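You operate a simulated robot arm through the tools that you are given. There is no shell and no other tool.

You are at the controls of a simulated robot arm. One attempt, no reset.

## Task
Copy the master unit's settings to the mixer unit with the yellow lead plug.
Fine: plug its yellow terminal, switch on, press the master's green key, wait for DONE, switch off; the plug stays in.

Only the result counts: the job must be done as asked and must still hold three seconds after the hand-in. Knocking over, shifting, dropping, spilling or breaking anything else fails it.

## Robot
A 7-joint arm with a two-finger gripper, fixed in place. Base frame: the origin is at the foot of the arm, x ahead of it, y to its left, z up. Units: m, degrees, N and s.
With the tool pointing down near the work surface it reaches from about 0.32 to 0.76 m from the base axis. Its first joint turns from -143.0 to 143.0 degrees. Payload 2.45 kg.
The TCP is the grasp point between the finger pads, 0.026 m short of the fingertips. In the tool frame z runs along the fingers and y along their closing line. The gripper opens to 0.096 m. The gripper's body begins 0.069 m behind the TCP.
Orientation is that of the tool frame in the base frame, as [roll, pitch, yaw] about the fixed x, y, z axes, in that order (R = Rz(yaw) Ry(pitch) Rx(roll)). With the fingers straight down and closing along the base's y, the tool's x points along the base's -x, its y along +y and its z along -z.

## Interface
- The arm moves only by the tool jog_arm. Its argument "targets" is a list of rows, each an object (a shift or turn left out is 0, a gripper value left out holds the last) with "delta_pos": the shift along the tool's x, y, z in m, a list of three; "angular": the turn, a rotation vector about the tool's x, y, z in degrees, a list of three. In form: [{"delta_pos": [tx, ty, tz], "angular": [ax, ay, az]}, ...]. A call has 1 to 20 rows; each row is the pose to reach, as a shift and turn from the pose commanded when the call began, along the tool's axes at that moment. "gripper" is the gripper command, from -1 (fully open) to 1 (shut), values between in proportion, set as the call begins (left out, the last holds). Rows are played at 5 a second. More than 0.05 m and 8.6 degrees between two rows, or a gripper value outside its range, and nothing of the call is played. Where a pose cannot be reached the arm comes as near as it can. A force on the tool above 40 N (or 10 N above the force at the start of the call, whichever is more), or a blocked arm, ends the call early, and 0.2 s more pass. Each finger halts on what it meets, pressing with about 36 N; the grip force reading is that of the motor and also rises with nothing between the fingers. The clock runs only during rows and for 0.2 s after the last one: add rows that repeat a pose to give the fingers time. It gives the time, the measured TCP pose, the force on the tool (base axes), the opening and the grip force at its end, in the units of the frame above (readings bear some noise), with the torque about the TCP (base axes, N m) and any sound that the robot's microphone picked up, and new pictures: "views" is both (left out), scene, wrist or none.
- Cameras (640 x 400 px; columns grow to the right, rows downward): "scene" is fixed at [0.2177, -0.6503, 1.6721]; the picture's right is [0.93, -0.36, 0.00], its down [-0.21, -0.54, -0.82] and it looks along [0.29, 0.76, -0.58] (base axes); focal length 320 px, centre (320, 200). "wrist" rides on the gripper at [0.082, 0.003, -0.098] in the tool frame; the picture's right is [-0.04, 1.00, 0.00], its down [-0.73, -0.03, -0.68] and it looks along [-0.68, -0.03, 0.73] (tool axes); focal length 256 px, centre (320, 200). There is no depth. A picture from a camera that has moved, and an enlarged one, comes with that camera's place and axes in the base frame and with its lens.
- move_column(by): slides the trunk up (or, below 0, down) by that many m; the arm rides with it, the base frame stays. It gives what a move gives, with no picture.
- inspect(camera, box): a new picture of the part [left, top, right, bottom] of that camera's present view, enlarged. It takes no simulated time.
- finish_job(): hands the job in; it is judged then, once.

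Nothing tells you positions but the pictures and the camera data. Unless the task says otherwise, let go and move clear before handing in.

The tools are called after "Request:" by a JSON object that holds its "method" and its "body". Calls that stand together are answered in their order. jog_arm: Moves the arm, as the interface text tells. Its arguments: {"type":"object","properties":{"targets":{"type":"array"},"gripper":{"type":"number"},"views":{"type":"string","enum":["both","scene","wrist","none"]}},"required":["targets"]} The other tools are called the same way: move_column (by) slides the trunk up or down; inspect (camera, box) takes an enlarged picture of a part of a camera's view; finish_job () hands the job in.

At the start:

```text
time: 0.0
position: [0.3641, 0.376, 1.1906]
ee_rot: [180.0, 0.0, 179.9]
ft_force: [-0.3, 1.0, 0.7]
ft_torque: [0.02, 0.01, -0.03]
gripper_width: 0.0961
grip_force: 0.2
trunk travel left (down, up): [-0.575, 0.065]
```

scene: 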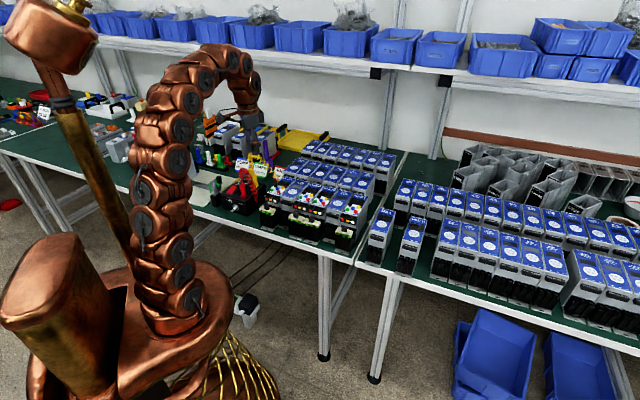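
wrist: 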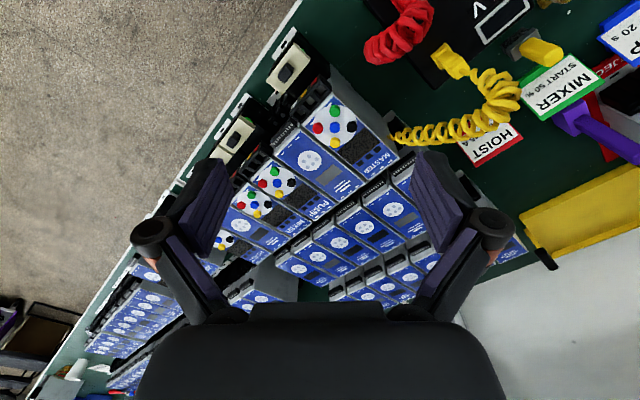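

I see a bench with rows of blue units, some with coloured terminals, a MASTER unit, labels MIXER/HOIST/PUMP and a yellow coiled lead. I'll take enlarged pictures before moving anything.

Request:
{"method": "inspect", "body": {"camera": "wrist", "box": [180, 0, 440, 260]}}

Request:
{"method": "inspect", "body": {"camera": "wrist", "box": [380, 0, 640, 170]}}

Request:
{"method": "inspect", "body": {"camera": "scene", "box": [190, 110, 400, 250]}}

Request:
{"method": "inspect", "body": {"camera": "scene", "box": [0, 70, 220, 210]}}

```text
1.54 times, centred on (310, 130) of wrist
camera zoom: at [0.2833, 0.3793, 1.2882], right [0.04, 1.0, 0.0], down [0.73, -0.03, 0.68], along [0.68, -0.03, -0.73], focal length 394 px, centre (335, 308)
```

zoom: 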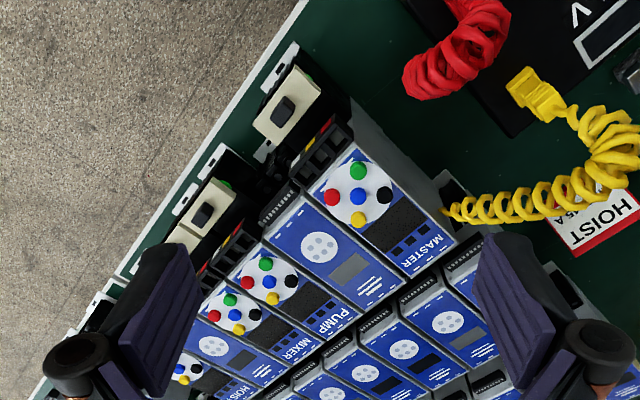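

```text
2.35 times, centred on (510, 85) of wrist
camera zoom: at [0.2833, 0.3793, 1.2882], right [0.04, 1.0, 0.0], down [0.73, -0.03, 0.68], along [0.68, -0.03, -0.73], focal length 602 px, centre (-127, 471)
```

zoom: 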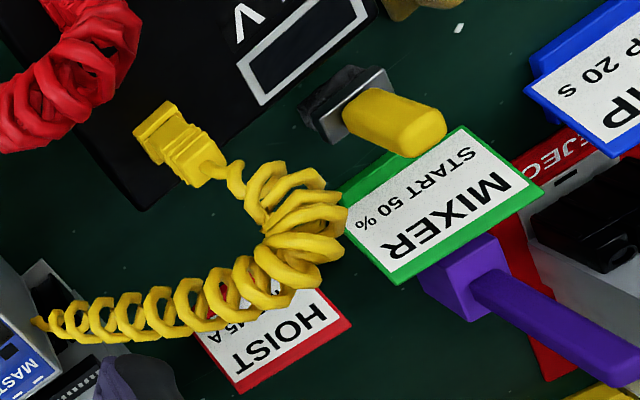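

```text
2.86 times, centred on (295, 180) of scene
camera zoom: at [0.2177, -0.6503, 1.6721], right [0.93, -0.36, 0.0], down [-0.21, -0.54, -0.82], along [0.29, 0.76, -0.58], focal length 914 px, centre (391, 257)
```

zoom: 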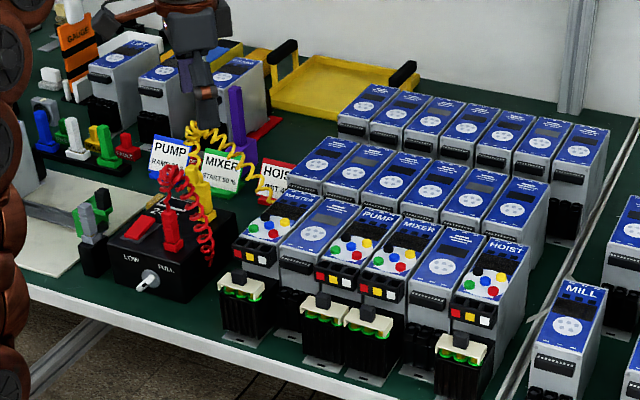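

```text
2.86 times, centred on (110, 140) of scene
camera zoom: at [0.2177, -0.6503, 1.6721], right [0.93, -0.36, 0.0], down [-0.21, -0.54, -0.82], along [0.29, 0.76, -0.58], focal length 914 px, centre (920, 371)
```

zoom: 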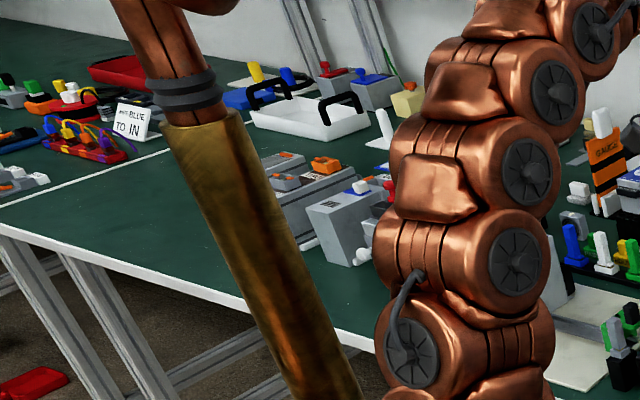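

I can make out MASTER, PUMP, MIXER and HOIST units with keys, terminals and switch blocks in front. I'll enlarge these further to read the details.

Request:
{"method": "inspect", "body": {"camera": "scene", "box": [255, 170, 325, 245]}}

Request:
{"method": "inspect", "body": {"camera": "scene", "box": [300, 170, 380, 250]}}

Request:
{"method": "inspect", "body": {"camera": "scene", "box": [200, 145, 290, 225]}}

Request:
{"method": "inspect", "body": {"camera": "wrist", "box": [260, 20, 410, 190]}}

Request:
{"method": "inspect", "body": {"camera": "wrist", "box": [190, 100, 350, 260]}}

```text
5.33 times, centred on (290, 208) of scene
camera zoom: at [0.2177, -0.6503, 1.6721], right [0.93, -0.36, 0.0], down [-0.21, -0.54, -0.82], along [0.29, 0.76, -0.58], focal length 1706 px, centre (480, 160)
```

zoom: 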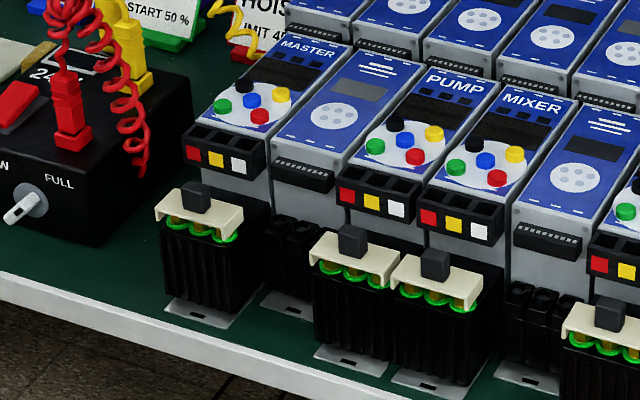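

```text
5.00 times, centred on (340, 210) of scene
camera zoom: at [0.2177, -0.6503, 1.6721], right [0.93, -0.36, 0.0], down [-0.21, -0.54, -0.82], along [0.29, 0.76, -0.58], focal length 1600 px, centre (220, 150)
```

zoom: 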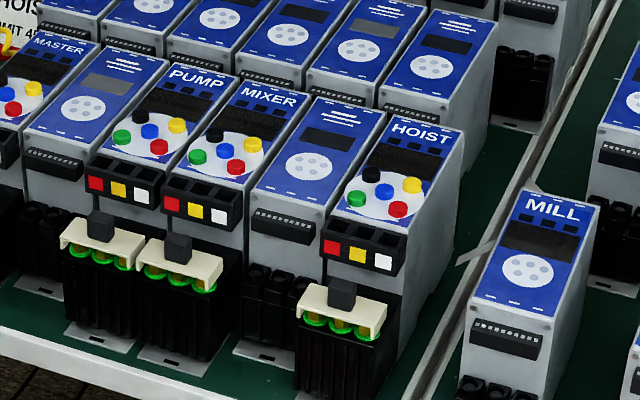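

```text
5.00 times, centred on (245, 185) of scene
camera zoom: at [0.2177, -0.6503, 1.6721], right [0.93, -0.36, 0.0], down [-0.21, -0.54, -0.82], along [0.29, 0.76, -0.58], focal length 1600 px, centre (695, 275)
```

zoom: 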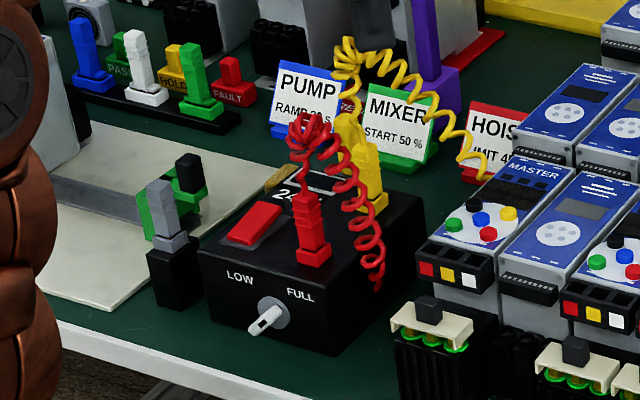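

```text
2.35 times, centred on (335, 105) of wrist
camera zoom: at [0.2833, 0.3793, 1.2882], right [0.04, 1.0, 0.0], down [0.73, -0.03, 0.68], along [0.68, -0.03, -0.73], focal length 602 px, centre (285, 424)
```

zoom: 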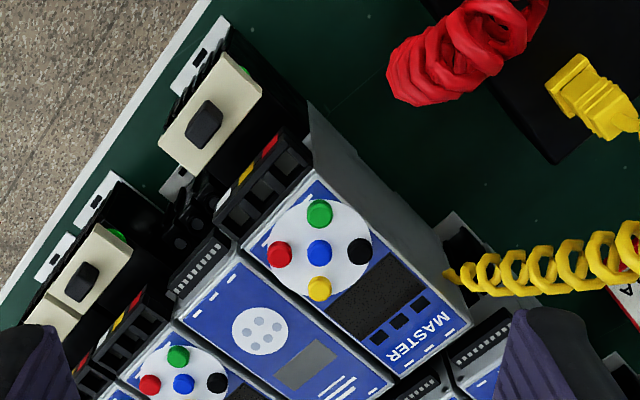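

```text
2.50 times, centred on (270, 180) of wrist
camera zoom: at [0.2833, 0.3793, 1.2882], right [0.04, 1.0, 0.0], down [0.73, -0.03, 0.68], along [0.68, -0.03, -0.73], focal length 640 px, centre (445, 250)
```

zoom: 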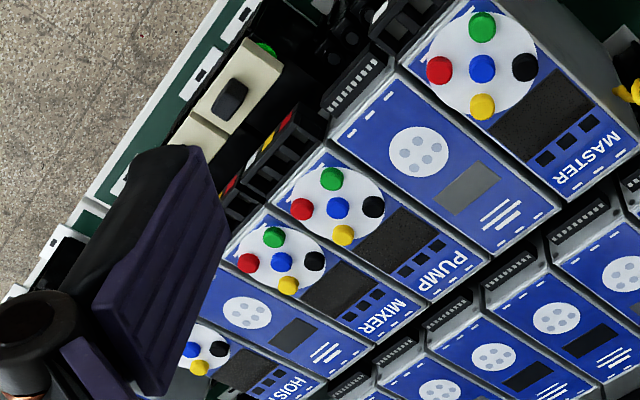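

The units sit about 45° to the base axes with their fronts toward the robot: master near (0.43, 0.39), mixer near (0.57, 0.25), and the yellow plug parked on the 24 V box near (0.365, 0.51). I'll turn the tool 45° so the wrist camera lines up with the units.

Request:
{"method": "jog_arm", "body": {"targets": [{"angular": [0, 0, -7.5]}, {"angular": [0, 0, -15]}, {"angular": [0, 0, -22.5]}, {"angular": [0, 0, -30]}, {"angular": [0, 0, -37.5]}, {"angular": [0, 0, -45]}, {"angular": [0, 0, -45]}]}}

```text
time: 1.6
position: [0.3638, 0.3758, 1.1893]
ee_rot: [-179.9, 0.1, -134.9]
ft_force: [-0.3, -1.2, -0.9]
ft_torque: [0.01, 0.02, 0.03]
gripper_width: 0.0959
grip_force: 0.1
trunk travel left (down, up): [-0.575, 0.065]
camera wrist: at [0.305, 0.3207, 1.2884], right [-0.68, 0.73, 0.0], down [0.54, 0.5, 0.68], along [0.5, 0.46, -0.73], focal length 256 px, centre (320, 200)
```

scene: 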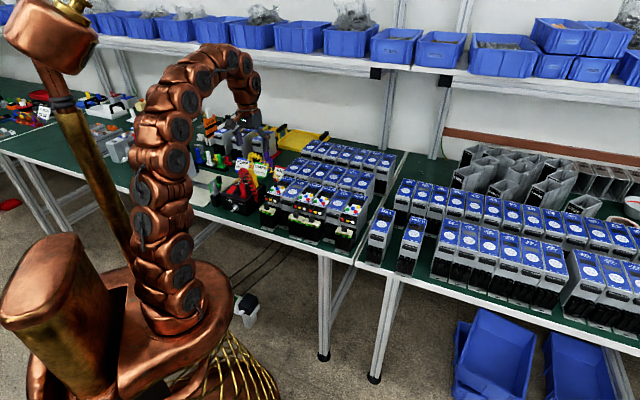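
wrist: 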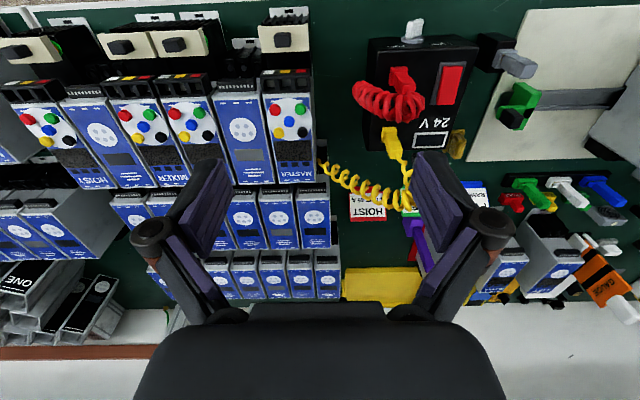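

The view is now lined up with the units, fronts at the top of the picture and everything upside down. I'll enlarge the master, mixer and supply box.

Request:
{"method": "inspect", "body": {"camera": "wrist", "box": [225, 0, 345, 200]}}

Request:
{"method": "inspect", "body": {"camera": "wrist", "box": [80, 0, 230, 195]}}

Request:
{"method": "inspect", "body": {"camera": "wrist", "box": [310, 0, 480, 230]}}

Request:
{"method": "inspect", "body": {"camera": "wrist", "box": [350, 50, 440, 150]}}

```text
2.00 times, centred on (285, 100) of wrist
camera zoom: at [0.305, 0.3207, 1.2884], right [-0.68, 0.73, 0.0], down [0.54, 0.5, 0.68], along [0.5, 0.46, -0.73], focal length 512 px, centre (390, 400)
```

zoom: 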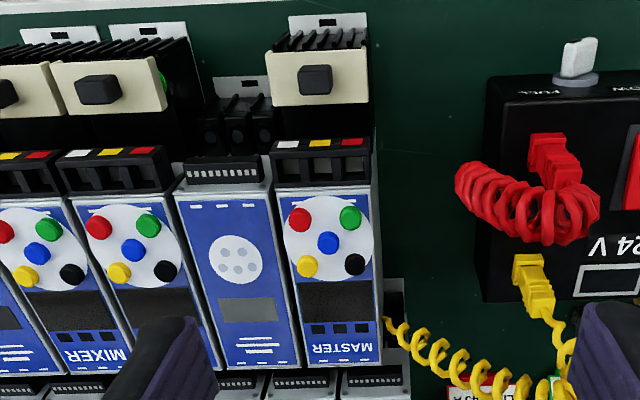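

```text
2.05 times, centred on (155, 98) of wrist
camera zoom: at [0.305, 0.3207, 1.2884], right [-0.68, 0.73, 0.0], down [0.54, 0.5, 0.68], along [0.5, 0.46, -0.73], focal length 525 px, centre (658, 410)
```

zoom: 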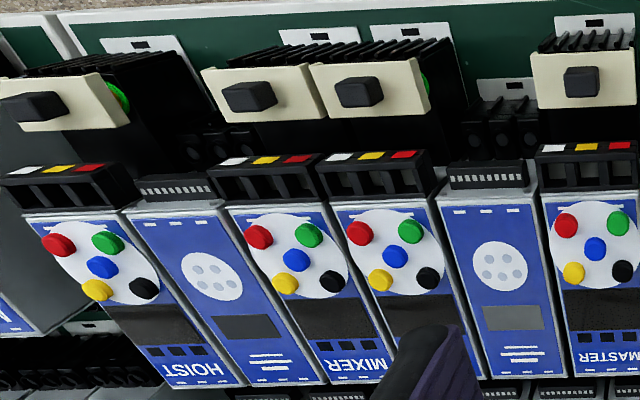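

```text
1.74 times, centred on (395, 115) of wrist
camera zoom: at [0.305, 0.3207, 1.2884], right [-0.68, 0.73, 0.0], down [0.54, 0.5, 0.68], along [0.5, 0.46, -0.73], focal length 445 px, centre (190, 348)
```

zoom: 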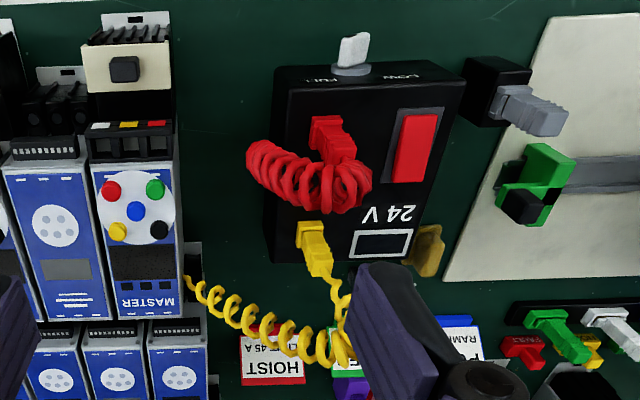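

```text
4.00 times, centred on (395, 100) of wrist
camera zoom: at [0.305, 0.3207, 1.2884], right [-0.68, 0.73, 0.0], down [0.54, 0.5, 0.68], along [0.5, 0.46, -0.73], focal length 1024 px, centre (20, 600)
```

zoom: 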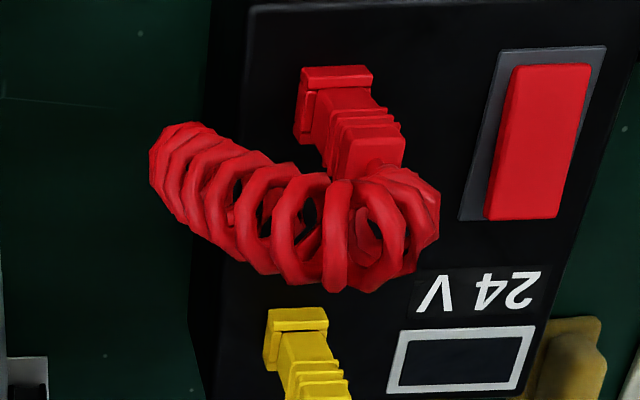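

The terminal blocks show white, yellow and red tags, and the switch covers carry a dark knob each. I'll bring the wrist camera over the mixer's front for a closer look, staying well above everything.

Request:
{"method": "jog_arm", "body": {"targets": [{"delta_pos": [-0.005, -0.041, 0]}, {"delta_pos": [-0.01, -0.082, 0]}, {"delta_pos": [-0.014, -0.123, 0]}, {"delta_pos": [-0.019, -0.164, 0]}, {"delta_pos": [-0.024, -0.205, 0]}, {"delta_pos": [-0.0286, -0.2454, 0]}, {"delta_pos": [-0.0286, -0.2454, 0.04]}, {"delta_pos": [-0.0286, -0.2454, 0.08]}, {"delta_pos": [-0.0286, -0.2454, 0.11]}, {"delta_pos": [-0.0286, -0.2454, 0.11]}]}}

```text
time: 3.8
position: [0.5566, 0.2215, 1.0791]
ee_rot: [-180.0, 0.0, -135.1]
ft_force: [0.6, -0.2, -0.8]
ft_torque: [0.02, -0.01, 0.01]
gripper_width: 0.096
grip_force: 0.1
trunk travel left (down, up): [-0.575, 0.065]
camera wrist: at [0.4978, 0.1661, 1.1779], right [-0.68, 0.73, 0.0], down [0.54, 0.5, 0.68], along [0.5, 0.46, -0.73], focal length 256 px, centre (320, 200)
```

scene: 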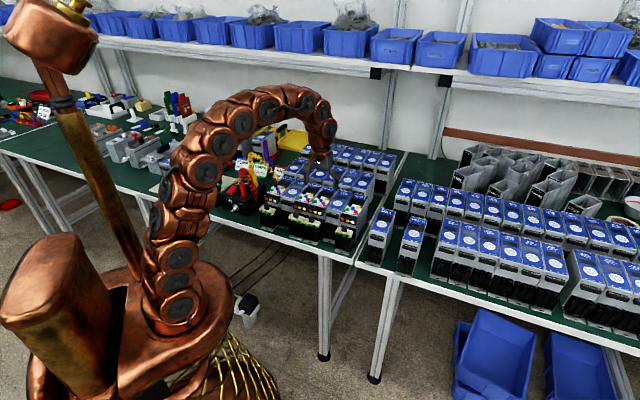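
wrist: 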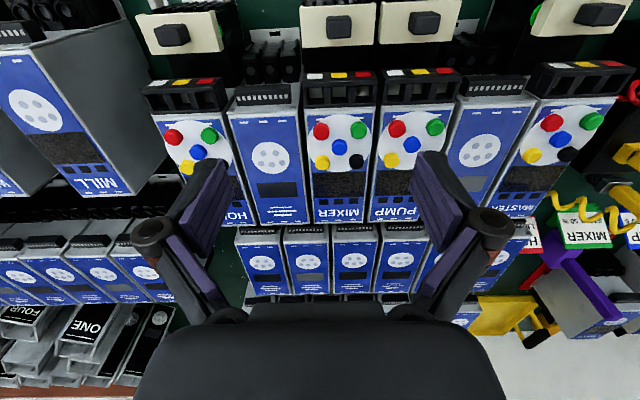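

Request:
{"method": "inspect", "body": {"camera": "wrist", "box": [280, 0, 400, 120]}}

Request:
{"method": "inspect", "body": {"camera": "wrist", "box": [290, 60, 470, 220]}}

Request:
{"method": "inspect", "body": {"camera": "wrist", "box": [490, 0, 640, 220]}}

```text
3.33 times, centred on (340, 60) of wrist
camera zoom: at [0.4978, 0.1661, 1.1779], right [-0.68, 0.73, 0.0], down [0.54, 0.5, 0.68], along [0.5, 0.46, -0.73], focal length 853 px, centre (253, 667)
```

zoom: 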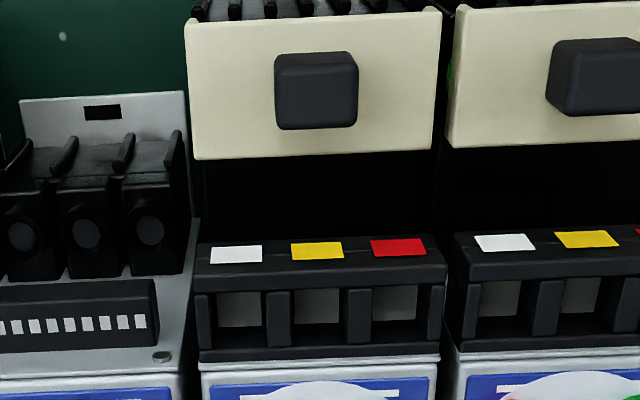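

```text
2.50 times, centred on (380, 140) of wrist
camera zoom: at [0.4978, 0.1661, 1.1779], right [-0.68, 0.73, 0.0], down [0.54, 0.5, 0.68], along [0.5, 0.46, -0.73], focal length 640 px, centre (170, 350)
```

zoom: 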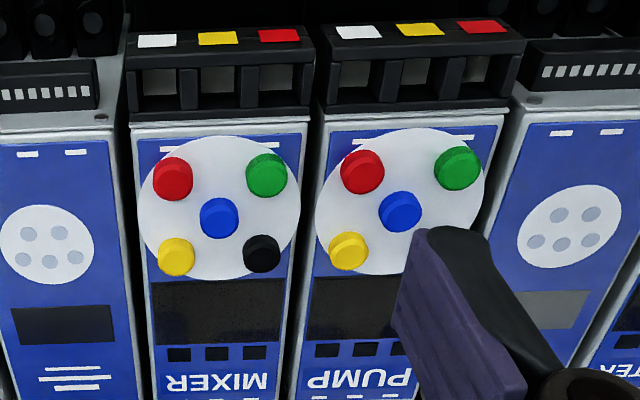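

```text
1.82 times, centred on (565, 110) of wrist
camera zoom: at [0.4978, 0.1661, 1.1779], right [-0.68, 0.73, 0.0], down [0.54, 0.5, 0.68], along [0.5, 0.46, -0.73], focal length 465 px, centre (-126, 364)
```

zoom: 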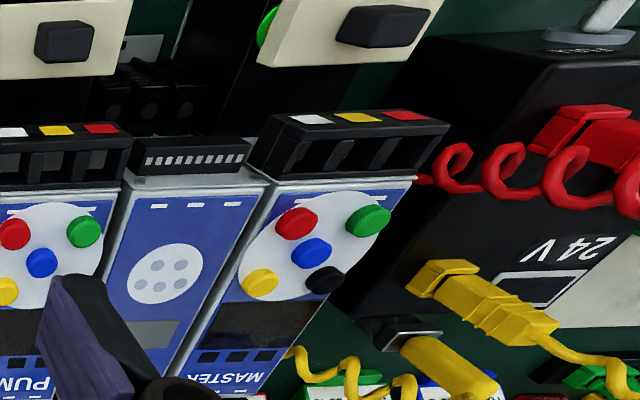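

The view is sharp when enlarged, so I'll zoom tightly on the switch, the terminal block, the displays and the plug from both cameras.

Request:
{"method": "inspect", "body": {"camera": "scene", "box": [310, 190, 360, 230]}}

Request:
{"method": "inspect", "body": {"camera": "scene", "box": [255, 175, 300, 220]}}

Request:
{"method": "inspect", "body": {"camera": "scene", "box": [225, 150, 285, 215]}}

Request:
{"method": "inspect", "body": {"camera": "wrist", "box": [295, 60, 385, 120]}}

Request:
{"method": "inspect", "body": {"camera": "wrist", "box": [290, 0, 390, 60]}}

```text
10.00 times, centred on (335, 210) of scene
camera zoom: at [0.2177, -0.6503, 1.6721], right [0.93, -0.36, 0.0], down [-0.21, -0.54, -0.82], along [0.29, 0.76, -0.58], focal length 3200 px, centre (170, 100)
```

zoom: 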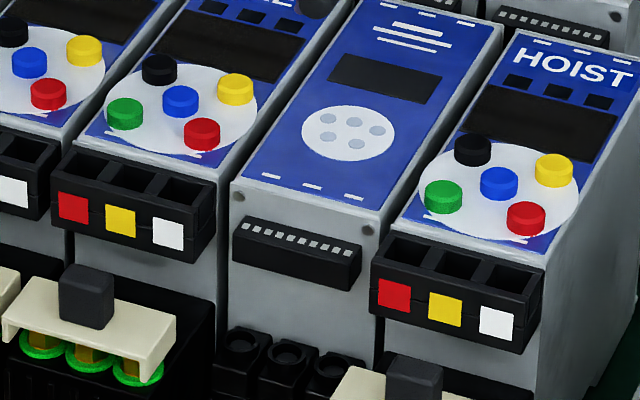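

```text
8.89 times, centred on (278, 198) of scene
camera zoom: at [0.2177, -0.6503, 1.6721], right [0.93, -0.36, 0.0], down [-0.21, -0.54, -0.82], along [0.29, 0.76, -0.58], focal length 2844 px, centre (698, 222)
```

zoom: 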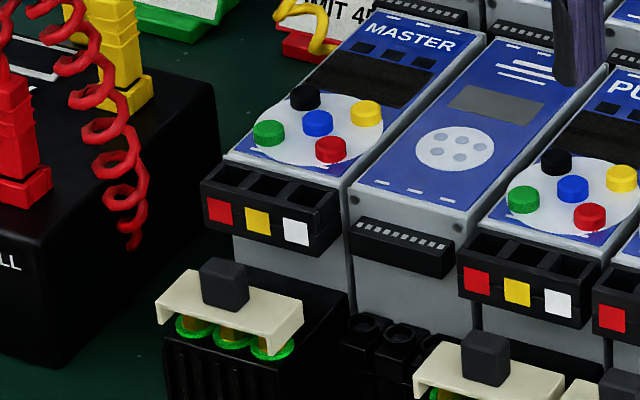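

```text
6.15 times, centred on (255, 182) of scene
camera zoom: at [0.2177, -0.6503, 1.6721], right [0.93, -0.36, 0.0], down [-0.21, -0.54, -0.82], along [0.29, 0.76, -0.58], focal length 1969 px, centre (720, 308)
```

zoom: 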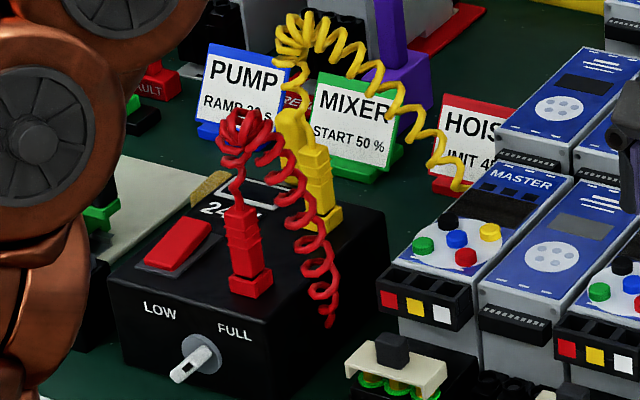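

```text
6.67 times, centred on (340, 90) of wrist
camera zoom: at [0.4978, 0.1661, 1.1779], right [-0.68, 0.73, 0.0], down [0.54, 0.5, 0.68], along [0.5, 0.46, -0.73], focal length 1707 px, centre (187, 933)
```

zoom: 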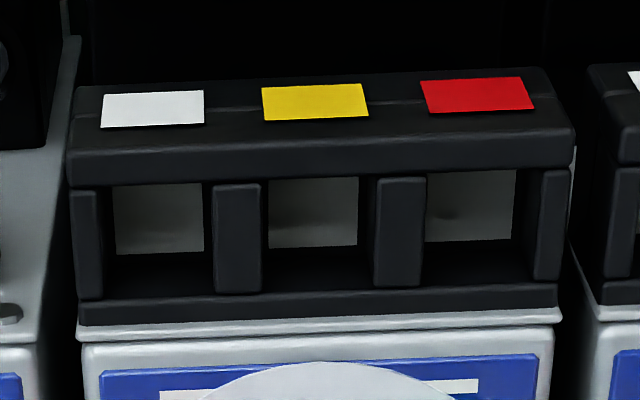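

```text
6.40 times, centred on (340, 30) of wrist
camera zoom: at [0.4978, 0.1661, 1.1779], right [-0.68, 0.73, 0.0], down [0.54, 0.5, 0.68], along [0.5, 0.46, -0.73], focal length 1638 px, centre (192, 1288)
```

zoom: 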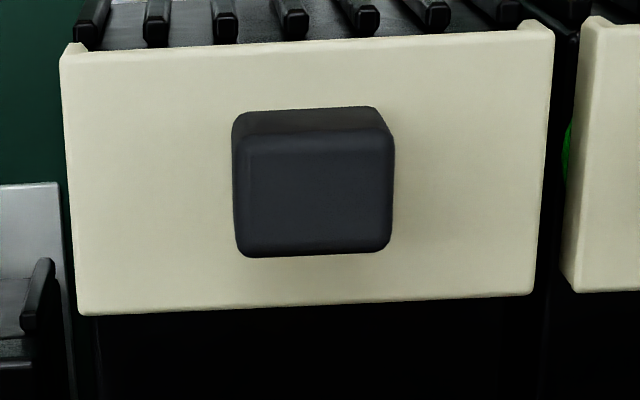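

The switch is a dark knob on a cream bridge, and the terminals are open-topped wells. I'll back off toward the robot and tilt the camera to view the mixer's switch from the front.

Request:
{"method": "jog_arm", "body": {"targets": [{"delta_pos": [0.04, 0, 0]}, {"delta_pos": [0.08, 0, 0]}, {"delta_pos": [0.12, 0, 0], "angular": [0, -5, 0]}, {"delta_pos": [0.16, 0, 0], "angular": [0, -10, 0]}, {"delta_pos": [0.2, 0, 0], "angular": [0, -15, 0]}, {"delta_pos": [0.2, 0, 0.04], "angular": [0, -20, 0]}, {"delta_pos": [0.2, 0, 0.08], "angular": [0, -25, 0]}, {"delta_pos": [0.2, 0, 0.09], "angular": [0, -25, 0]}]}}

```text
time: 5.6
position: [0.416, 0.0814, 0.9903]
ee_rot: [-180.0, 24.9, -135.0]
ft_force: [-0.1, -0.8, 0.3]
ft_torque: [0.01, 0.0, -0.02]
gripper_width: 0.0961
grip_force: 0.1
trunk travel left (down, up): [-0.575, 0.065]
camera wrist: at [0.3336, 0.0021, 1.0438], right [-0.68, 0.73, 0.02], down [0.29, 0.25, 0.93], along [0.67, 0.64, -0.38], focal length 256 px, centre (320, 200)
```

scene: 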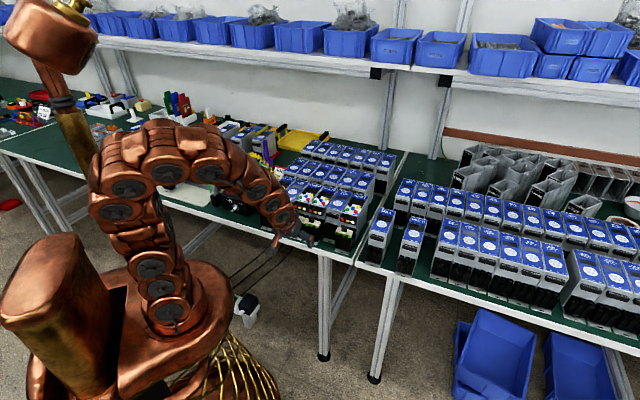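
wrist: 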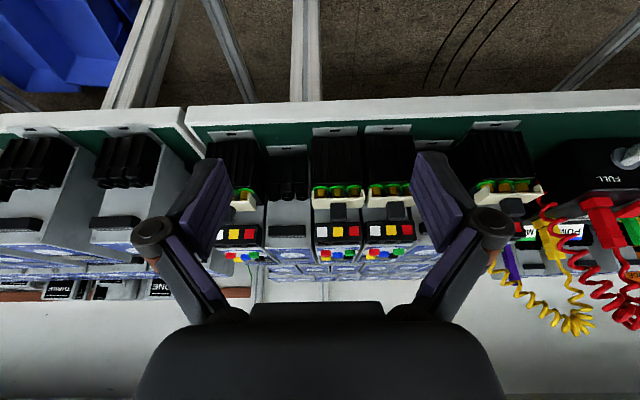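

Request:
{"method": "inspect", "body": {"camera": "wrist", "box": [300, 120, 420, 270]}}

Request:
{"method": "inspect", "body": {"camera": "wrist", "box": [440, 100, 640, 340]}}

Request:
{"method": "inspect", "body": {"camera": "wrist", "box": [305, 170, 375, 230]}}

```text
2.67 times, centred on (360, 195) of wrist
camera zoom: at [0.3336, 0.0021, 1.0438], right [-0.68, 0.73, 0.02], down [0.29, 0.25, 0.93], along [0.67, 0.64, -0.38], focal length 683 px, centre (213, 213)
```

zoom: 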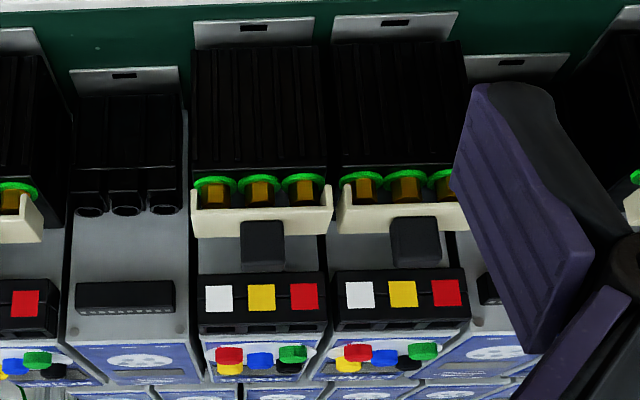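

```text
1.67 times, centred on (540, 220) of wrist
camera zoom: at [0.3336, 0.0021, 1.0438], right [-0.68, 0.73, 0.02], down [0.29, 0.25, 0.93], along [0.67, 0.64, -0.38], focal length 427 px, centre (-47, 167)
```

zoom: 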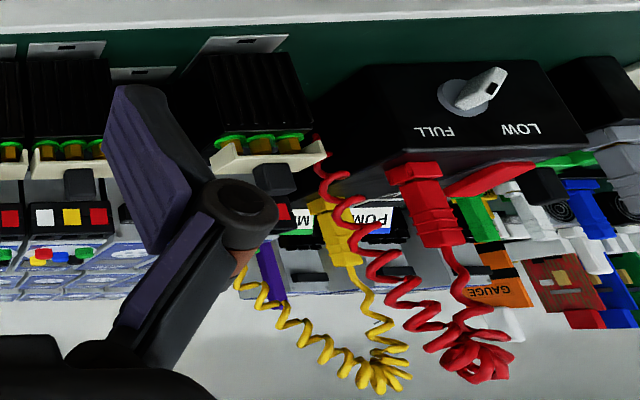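

```text
6.67 times, centred on (340, 200) of wrist
camera zoom: at [0.3336, 0.0021, 1.0438], right [-0.68, 0.73, 0.02], down [0.29, 0.25, 0.93], along [0.67, 0.64, -0.38], focal length 1707 px, centre (187, 200)
```

zoom: 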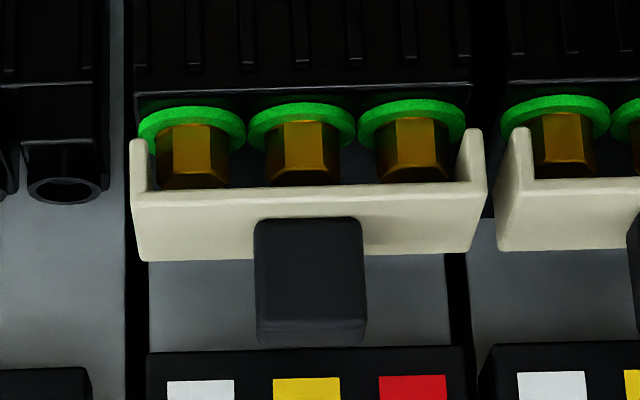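

The switch is a cream bridge held above brass contacts, with a knob on top, so it looks like it moves vertically. Next I'll rise and swing over to look closely at the yellow plug parked on the 24 V box.

Request:
{"method": "jog_arm", "body": {"targets": [{"delta_pos": [-0.0169, 0, -0.0363]}, {"delta_pos": [-0.0337, 0, -0.0726]}, {"delta_pos": [-0.0505, 0, -0.1088]}, {"delta_pos": [-0.0674, 0, -0.1451]}, {"delta_pos": [-0.079, 0.0373, -0.1397]}, {"delta_pos": [-0.0906, 0.0746, -0.1343]}, {"delta_pos": [-0.1021, 0.1119, -0.129]}, {"delta_pos": [-0.1137, 0.1492, -0.1236]}, {"delta_pos": [-0.1253, 0.1864, -0.1182]}, {"delta_pos": [-0.1369, 0.2237, -0.1128]}, {"delta_pos": [-0.1484, 0.261, -0.1075]}, {"delta_pos": [-0.16, 0.2983, -0.1021]}, {"delta_pos": [-0.1716, 0.3356, -0.0967]}, {"delta_pos": [-0.1716, 0.3356, -0.0967]}]}}

```text
time: 8.6
position: [0.2595, 0.4013, 1.1507]
ee_rot: [180.0, 25.0, -135.0]
ft_force: [0.7, -1.0, -0.6]
ft_torque: [-0.01, -0.02, -0.02]
gripper_width: 0.0959
grip_force: 0.1
trunk travel left (down, up): [-0.575, 0.065]
camera wrist: at [0.176, 0.3211, 1.2054], right [-0.68, 0.73, 0.02], down [0.29, 0.25, 0.93], along [0.67, 0.63, -0.38], focal length 256 px, centre (320, 200)
```

scene: 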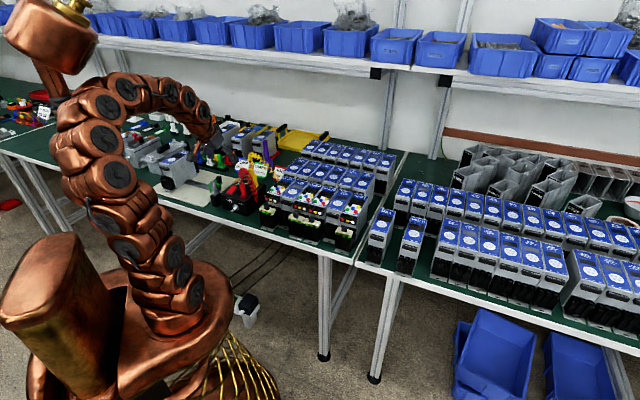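
wrist: 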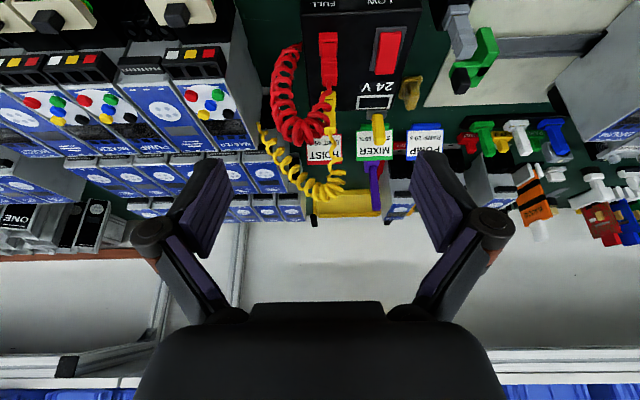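

Request:
{"method": "inspect", "body": {"camera": "wrist", "box": [250, 0, 440, 220]}}

Request:
{"method": "inspect", "body": {"camera": "wrist", "box": [290, 20, 370, 160]}}

Request:
{"method": "inspect", "body": {"camera": "wrist", "box": [240, 100, 350, 210]}}

Request:
{"method": "inspect", "body": {"camera": "scene", "box": [235, 150, 285, 210]}}

```text
1.82 times, centred on (345, 110) of wrist
camera zoom: at [0.176, 0.3211, 1.2054], right [-0.68, 0.73, 0.02], down [0.29, 0.25, 0.93], along [0.67, 0.63, -0.38], focal length 465 px, centre (274, 364)
```

zoom: 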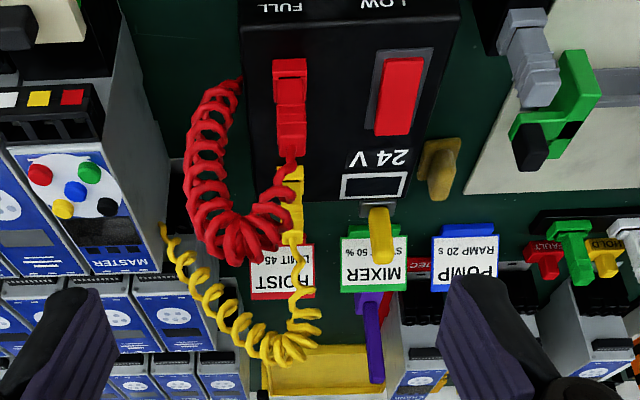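

```text
2.86 times, centred on (330, 90) of wrist
camera zoom: at [0.176, 0.3211, 1.2054], right [-0.68, 0.73, 0.02], down [0.29, 0.25, 0.93], along [0.67, 0.63, -0.38], focal length 731 px, centre (291, 514)
```

zoom: 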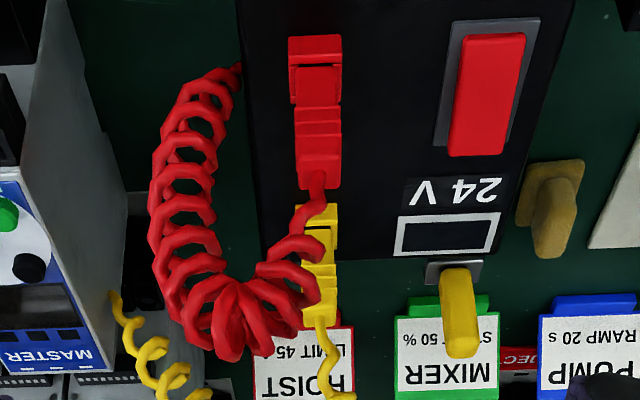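

```text
3.64 times, centred on (295, 155) of wrist
camera zoom: at [0.176, 0.3211, 1.2054], right [-0.68, 0.73, 0.02], down [0.29, 0.25, 0.93], along [0.67, 0.63, -0.38], focal length 931 px, centre (411, 364)
```

zoom: 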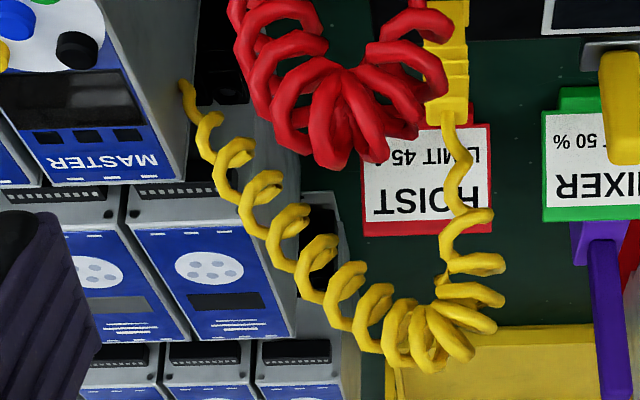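

```text
6.67 times, centred on (260, 180) of scene
camera zoom: at [0.2177, -0.6503, 1.6721], right [0.93, -0.36, 0.0], down [-0.21, -0.54, -0.82], along [0.29, 0.76, -0.58], focal length 2133 px, centre (720, 333)
```

zoom: 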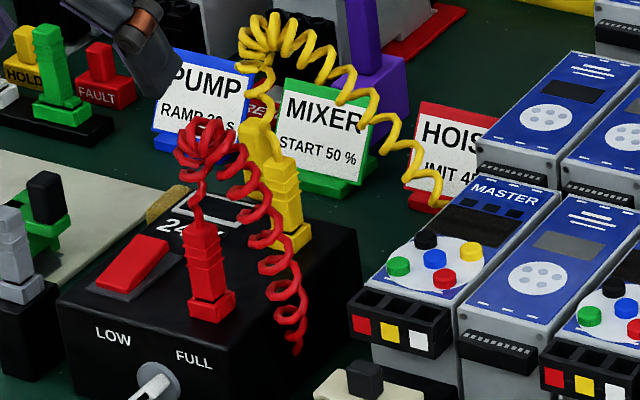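

The yellow plug stands upright in the 24 V box right behind the red plug, near (0.369, 0.523), with its coil rising above it. I'll bring the tool upright and hover above the plug to measure it properly.

Request:
{"method": "jog_arm", "body": {"targets": [{"delta_pos": [-0.0392, 0.002, 0.0128], "angular": [0, 6.25, 0]}, {"delta_pos": [-0.0784, 0.004, 0.0255], "angular": [0, 12.5, 0]}, {"delta_pos": [-0.1175, 0.006, 0.0383], "angular": [0, 18.75, 0]}, {"delta_pos": [-0.1567, 0.0086, 0.051], "angular": [0, 25, 0]}, {"delta_pos": [-0.1567, 0.0086, 0.051], "angular": [0, 25, 0]}]}}

```text
time: 9.8
position: [0.3682, 0.5188, 1.1666]
ee_rot: [-179.9, 0.0, -135.0]
ft_force: [-0.3, -1.4, 0.8]
ft_torque: [0.08, -0.01, -0.01]
gripper_width: 0.0958
grip_force: 0.0
out of reach, approached as far as the arm can: row 4, 5
trunk travel left (down, up): [-0.575, 0.065]
camera wrist: at [0.3097, 0.4625, 1.2645], right [-0.68, 0.74, 0.0], down [0.54, 0.5, 0.68], along [0.5, 0.46, -0.73], focal length 256 px, centre (320, 200)
```

scene: 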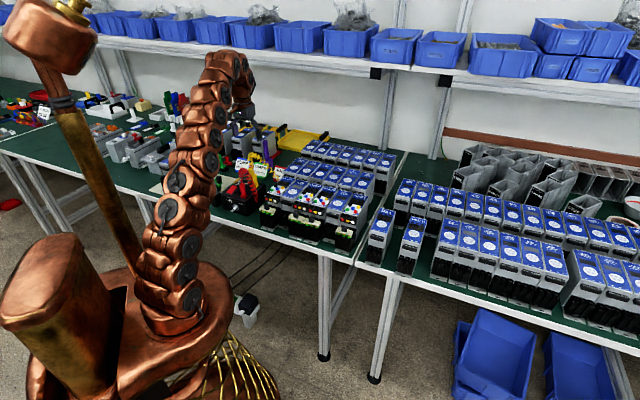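
wrist: 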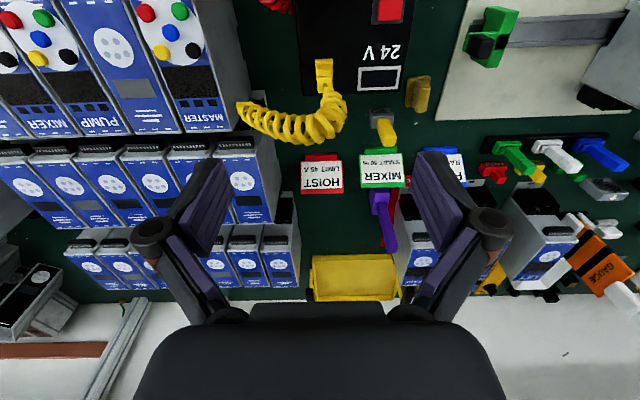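

The arm is near its reach limit at this height, but it is above the plug and I can see it. I'll zoom in on the plug and its coil.

Request:
{"method": "inspect", "body": {"camera": "wrist", "box": [290, 40, 370, 140]}}

Request:
{"method": "inspect", "body": {"camera": "wrist", "box": [220, 0, 440, 160]}}

Request:
{"method": "inspect", "body": {"camera": "scene", "box": [235, 140, 285, 200]}}

```text
4.00 times, centred on (330, 90) of wrist
camera zoom: at [0.3097, 0.4625, 1.2645], right [-0.68, 0.74, 0.0], down [0.54, 0.5, 0.68], along [0.5, 0.46, -0.73], focal length 1024 px, centre (280, 640)
```

zoom: 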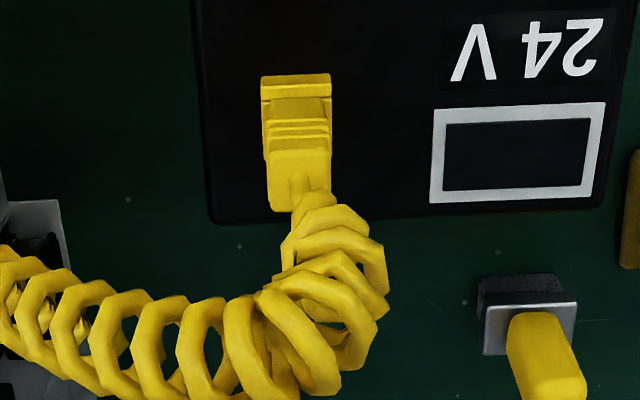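

```text
2.50 times, centred on (330, 80) of wrist
camera zoom: at [0.3097, 0.4625, 1.2645], right [-0.68, 0.74, 0.0], down [0.54, 0.5, 0.68], along [0.5, 0.46, -0.73], focal length 640 px, centre (295, 500)
```

zoom: 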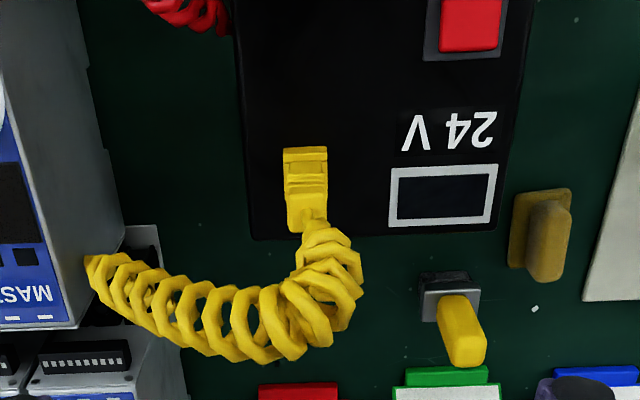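

```text
6.67 times, centred on (260, 170) of scene
camera zoom: at [0.2177, -0.6503, 1.6721], right [0.93, -0.36, 0.0], down [-0.21, -0.54, -0.82], along [0.29, 0.76, -0.58], focal length 2133 px, centre (720, 400)
```

zoom: 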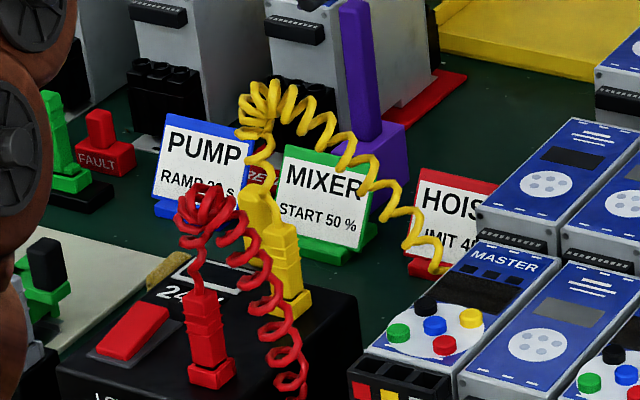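

The plug's top face is about 13 mm ahead and 4 mm to the tool's +y side of the present TCP, at roughly (0.375, 0.531, 0.988), and its faces line up with the tool. I'll shift over it, narrow the gripper a bit and descend partway to check the reach and alignment.

Request:
{"method": "jog_arm", "body": {"targets": [{"delta_pos": [0, 0.002, 0.03]}, {"delta_pos": [-0.004, 0.004, 0.06]}, {"delta_pos": [-0.01, 0.004, 0.09]}, {"delta_pos": [-0.01, 0.004, 0.09]}], "gripper": -0.25}}

```text
time: 10.8
position: [0.3741, 0.5294, 1.0738]
ee_rot: [-179.9, 0.0, -134.9]
ft_force: [0.3, -0.3, -0.1]
ft_torque: [0.02, -0.04, -0.01]
gripper_width: 0.0602
grip_force: 0.2
trunk travel left (down, up): [-0.575, 0.065]
camera wrist: at [0.3148, 0.4738, 1.1728], right [-0.68, 0.73, 0.0], down [0.54, 0.5, 0.68], along [0.5, 0.46, -0.73], focal length 256 px, centre (320, 200)
```

scene: 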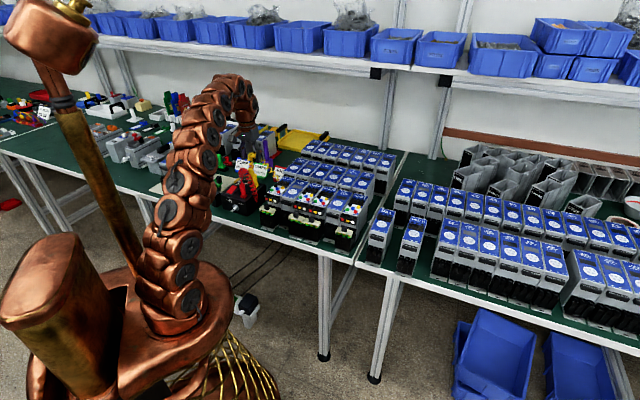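
wrist: 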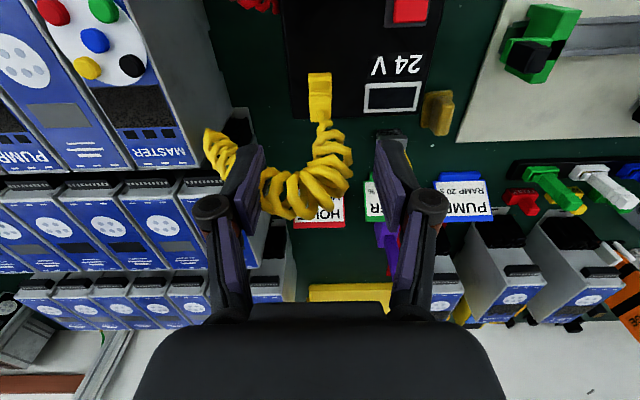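

No contact force with the coil so far. I'll zoom in to check the plug's alignment between the fingers.

Request:
{"method": "inspect", "body": {"camera": "wrist", "box": [260, 50, 380, 200]}}

Request:
{"method": "inspect", "body": {"camera": "wrist", "box": [295, 60, 345, 130]}}

Request:
{"method": "inspect", "body": {"camera": "scene", "box": [225, 120, 285, 200]}}

```text
2.67 times, centred on (320, 125) of wrist
camera zoom: at [0.3148, 0.4738, 1.1728], right [-0.68, 0.73, 0.0], down [0.54, 0.5, 0.68], along [0.5, 0.46, -0.73], focal length 683 px, centre (320, 400)
```

zoom: 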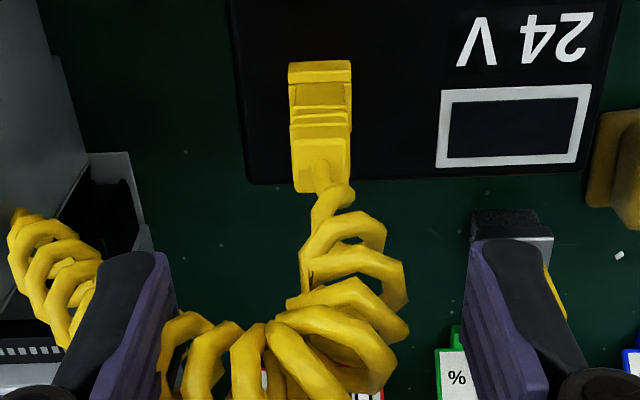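

```text
5.71 times, centred on (320, 95) of wrist
camera zoom: at [0.3148, 0.4738, 1.1728], right [-0.68, 0.73, 0.0], down [0.54, 0.5, 0.68], along [0.5, 0.46, -0.73], focal length 1463 px, centre (320, 800)
```

zoom: 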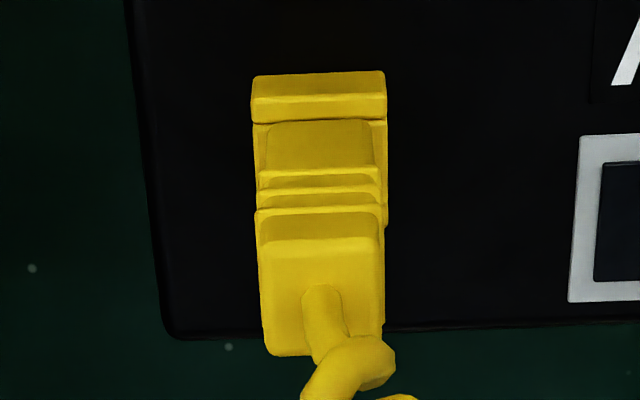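

```text
5.00 times, centred on (255, 160) of scene
camera zoom: at [0.2177, -0.6503, 1.6721], right [0.93, -0.36, 0.0], down [-0.21, -0.54, -0.82], along [0.29, 0.76, -0.58], focal length 1600 px, centre (645, 400)
```

zoom: 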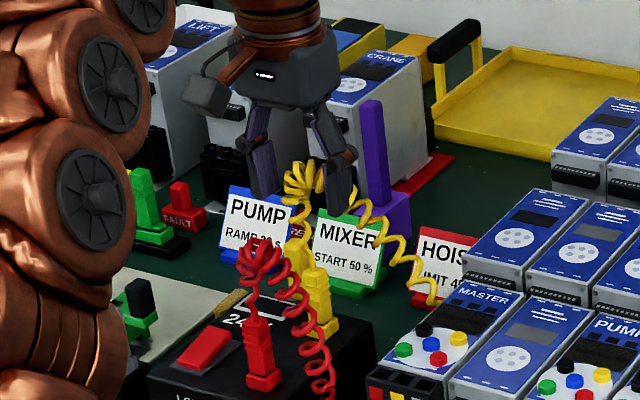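

The plug is directly below the TCP within about a millimetre. I'll descend straight down toward grasp height, checking the force.

Request:
{"method": "jog_arm", "body": {"targets": [{"delta_pos": [-0.0005, 0, 0.025]}, {"delta_pos": [-0.001, 0, 0.05]}, {"delta_pos": [-0.001, 0, 0.075]}, {"delta_pos": [-0.001, 0, 0.095]}, {"delta_pos": [-0.001, 0, 0.1]}, {"delta_pos": [-0.001, 0, 0.1]}]}}

```text
time: 12.2
position: [0.3739, 0.5306, 0.9758]
ee_rot: [179.9, 0.0, -134.9]
ft_force: [-0.5, -0.6, 0.5]
ft_torque: [-0.01, 0.01, 0.0]
gripper_width: 0.0598
grip_force: 0.2
trunk travel left (down, up): [-0.575, 0.065]
camera wrist: at [0.3147, 0.4744, 1.0728], right [-0.68, 0.73, 0.0], down [0.54, 0.5, 0.68], along [0.5, 0.46, -0.73], focal length 256 px, centre (320, 200)
```

scene: 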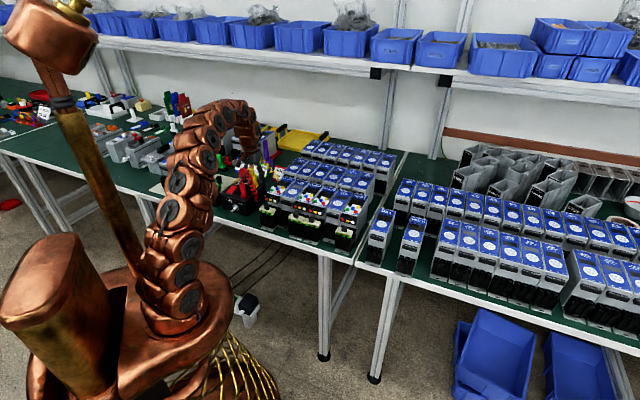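
wrist: 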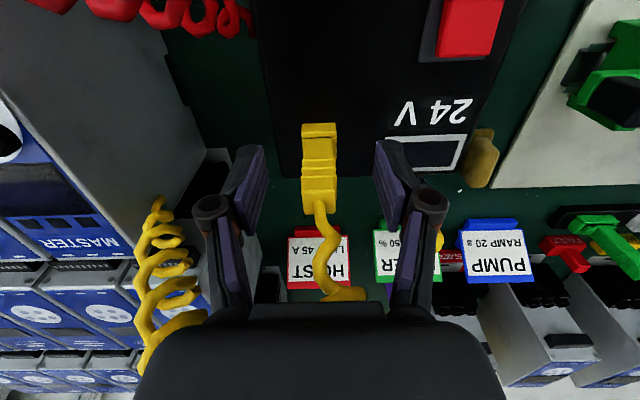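

Request:
{"method": "inspect", "body": {"camera": "wrist", "box": [240, 100, 400, 230]}}

Request:
{"method": "inspect", "body": {"camera": "scene", "box": [240, 150, 285, 205]}}

```text
3.08 times, centred on (320, 165) of wrist
camera zoom: at [0.3147, 0.4744, 1.0728], right [-0.68, 0.73, 0.0], down [0.54, 0.5, 0.68], along [0.5, 0.46, -0.73], focal length 788 px, centre (320, 308)
```

zoom: 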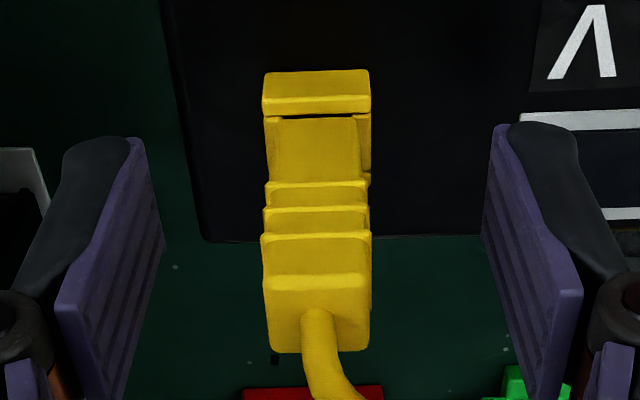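

```text
7.27 times, centred on (262, 178) of scene
camera zoom: at [0.2177, -0.6503, 1.6721], right [0.93, -0.36, 0.0], down [-0.21, -0.54, -0.82], along [0.29, 0.76, -0.58], focal length 2327 px, centre (738, 364)
```

zoom: 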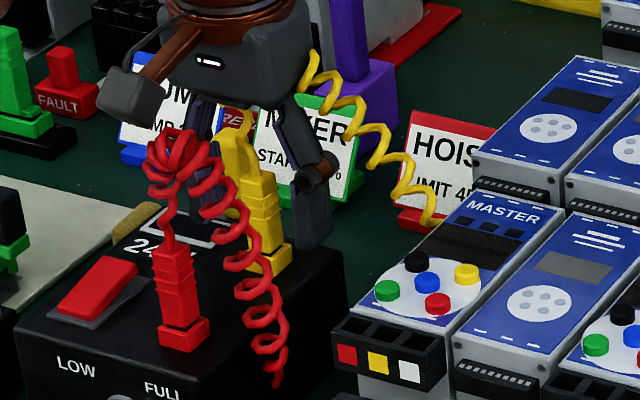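

The fingers straddle the plug body, tips just above the flange, centred within a millimetre. I'll make the small correction and close the gripper.

Request:
{"method": "jog_arm", "body": {"targets": [{"delta_pos": [0.0006, -0.0009, 0.002]}, {"delta_pos": [0.0006, -0.0009, 0.002]}, {"delta_pos": [0.0006, -0.0009, 0.002]}, {"delta_pos": [0.0006, -0.0009, 0.002]}, {"delta_pos": [0.0006, -0.0009, 0.002]}, {"delta_pos": [0.0006, -0.0009, 0.002]}], "gripper": 1}}

```text
time: 13.6
position: [0.3737, 0.5304, 0.9737]
ee_rot: [179.9, -0.1, -135.0]
ft_force: [0.1, 1.1, 1.3]
ft_torque: [0.07, 0.02, -0.01]
gripper_width: 0.0147
grip_force: 35.8
trunk travel left (down, up): [-0.575, 0.065]
camera wrist: at [0.3148, 0.4735, 1.0711], right [-0.68, 0.73, 0.0], down [0.54, 0.5, 0.68], along [0.5, 0.46, -0.73], focal length 256 px, centre (320, 200)
```

scene: 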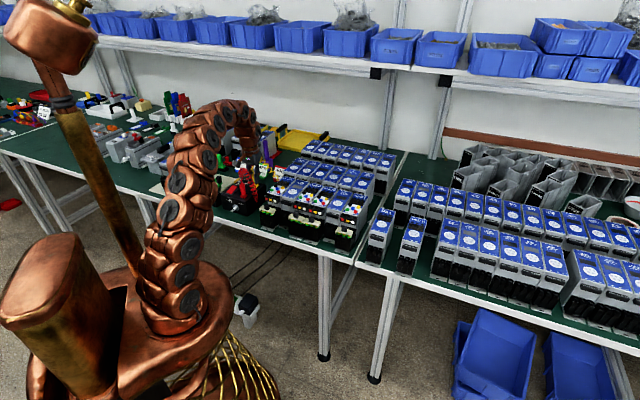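
wrist: 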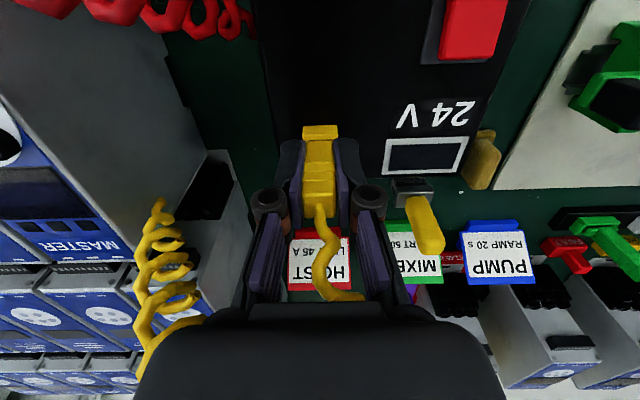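

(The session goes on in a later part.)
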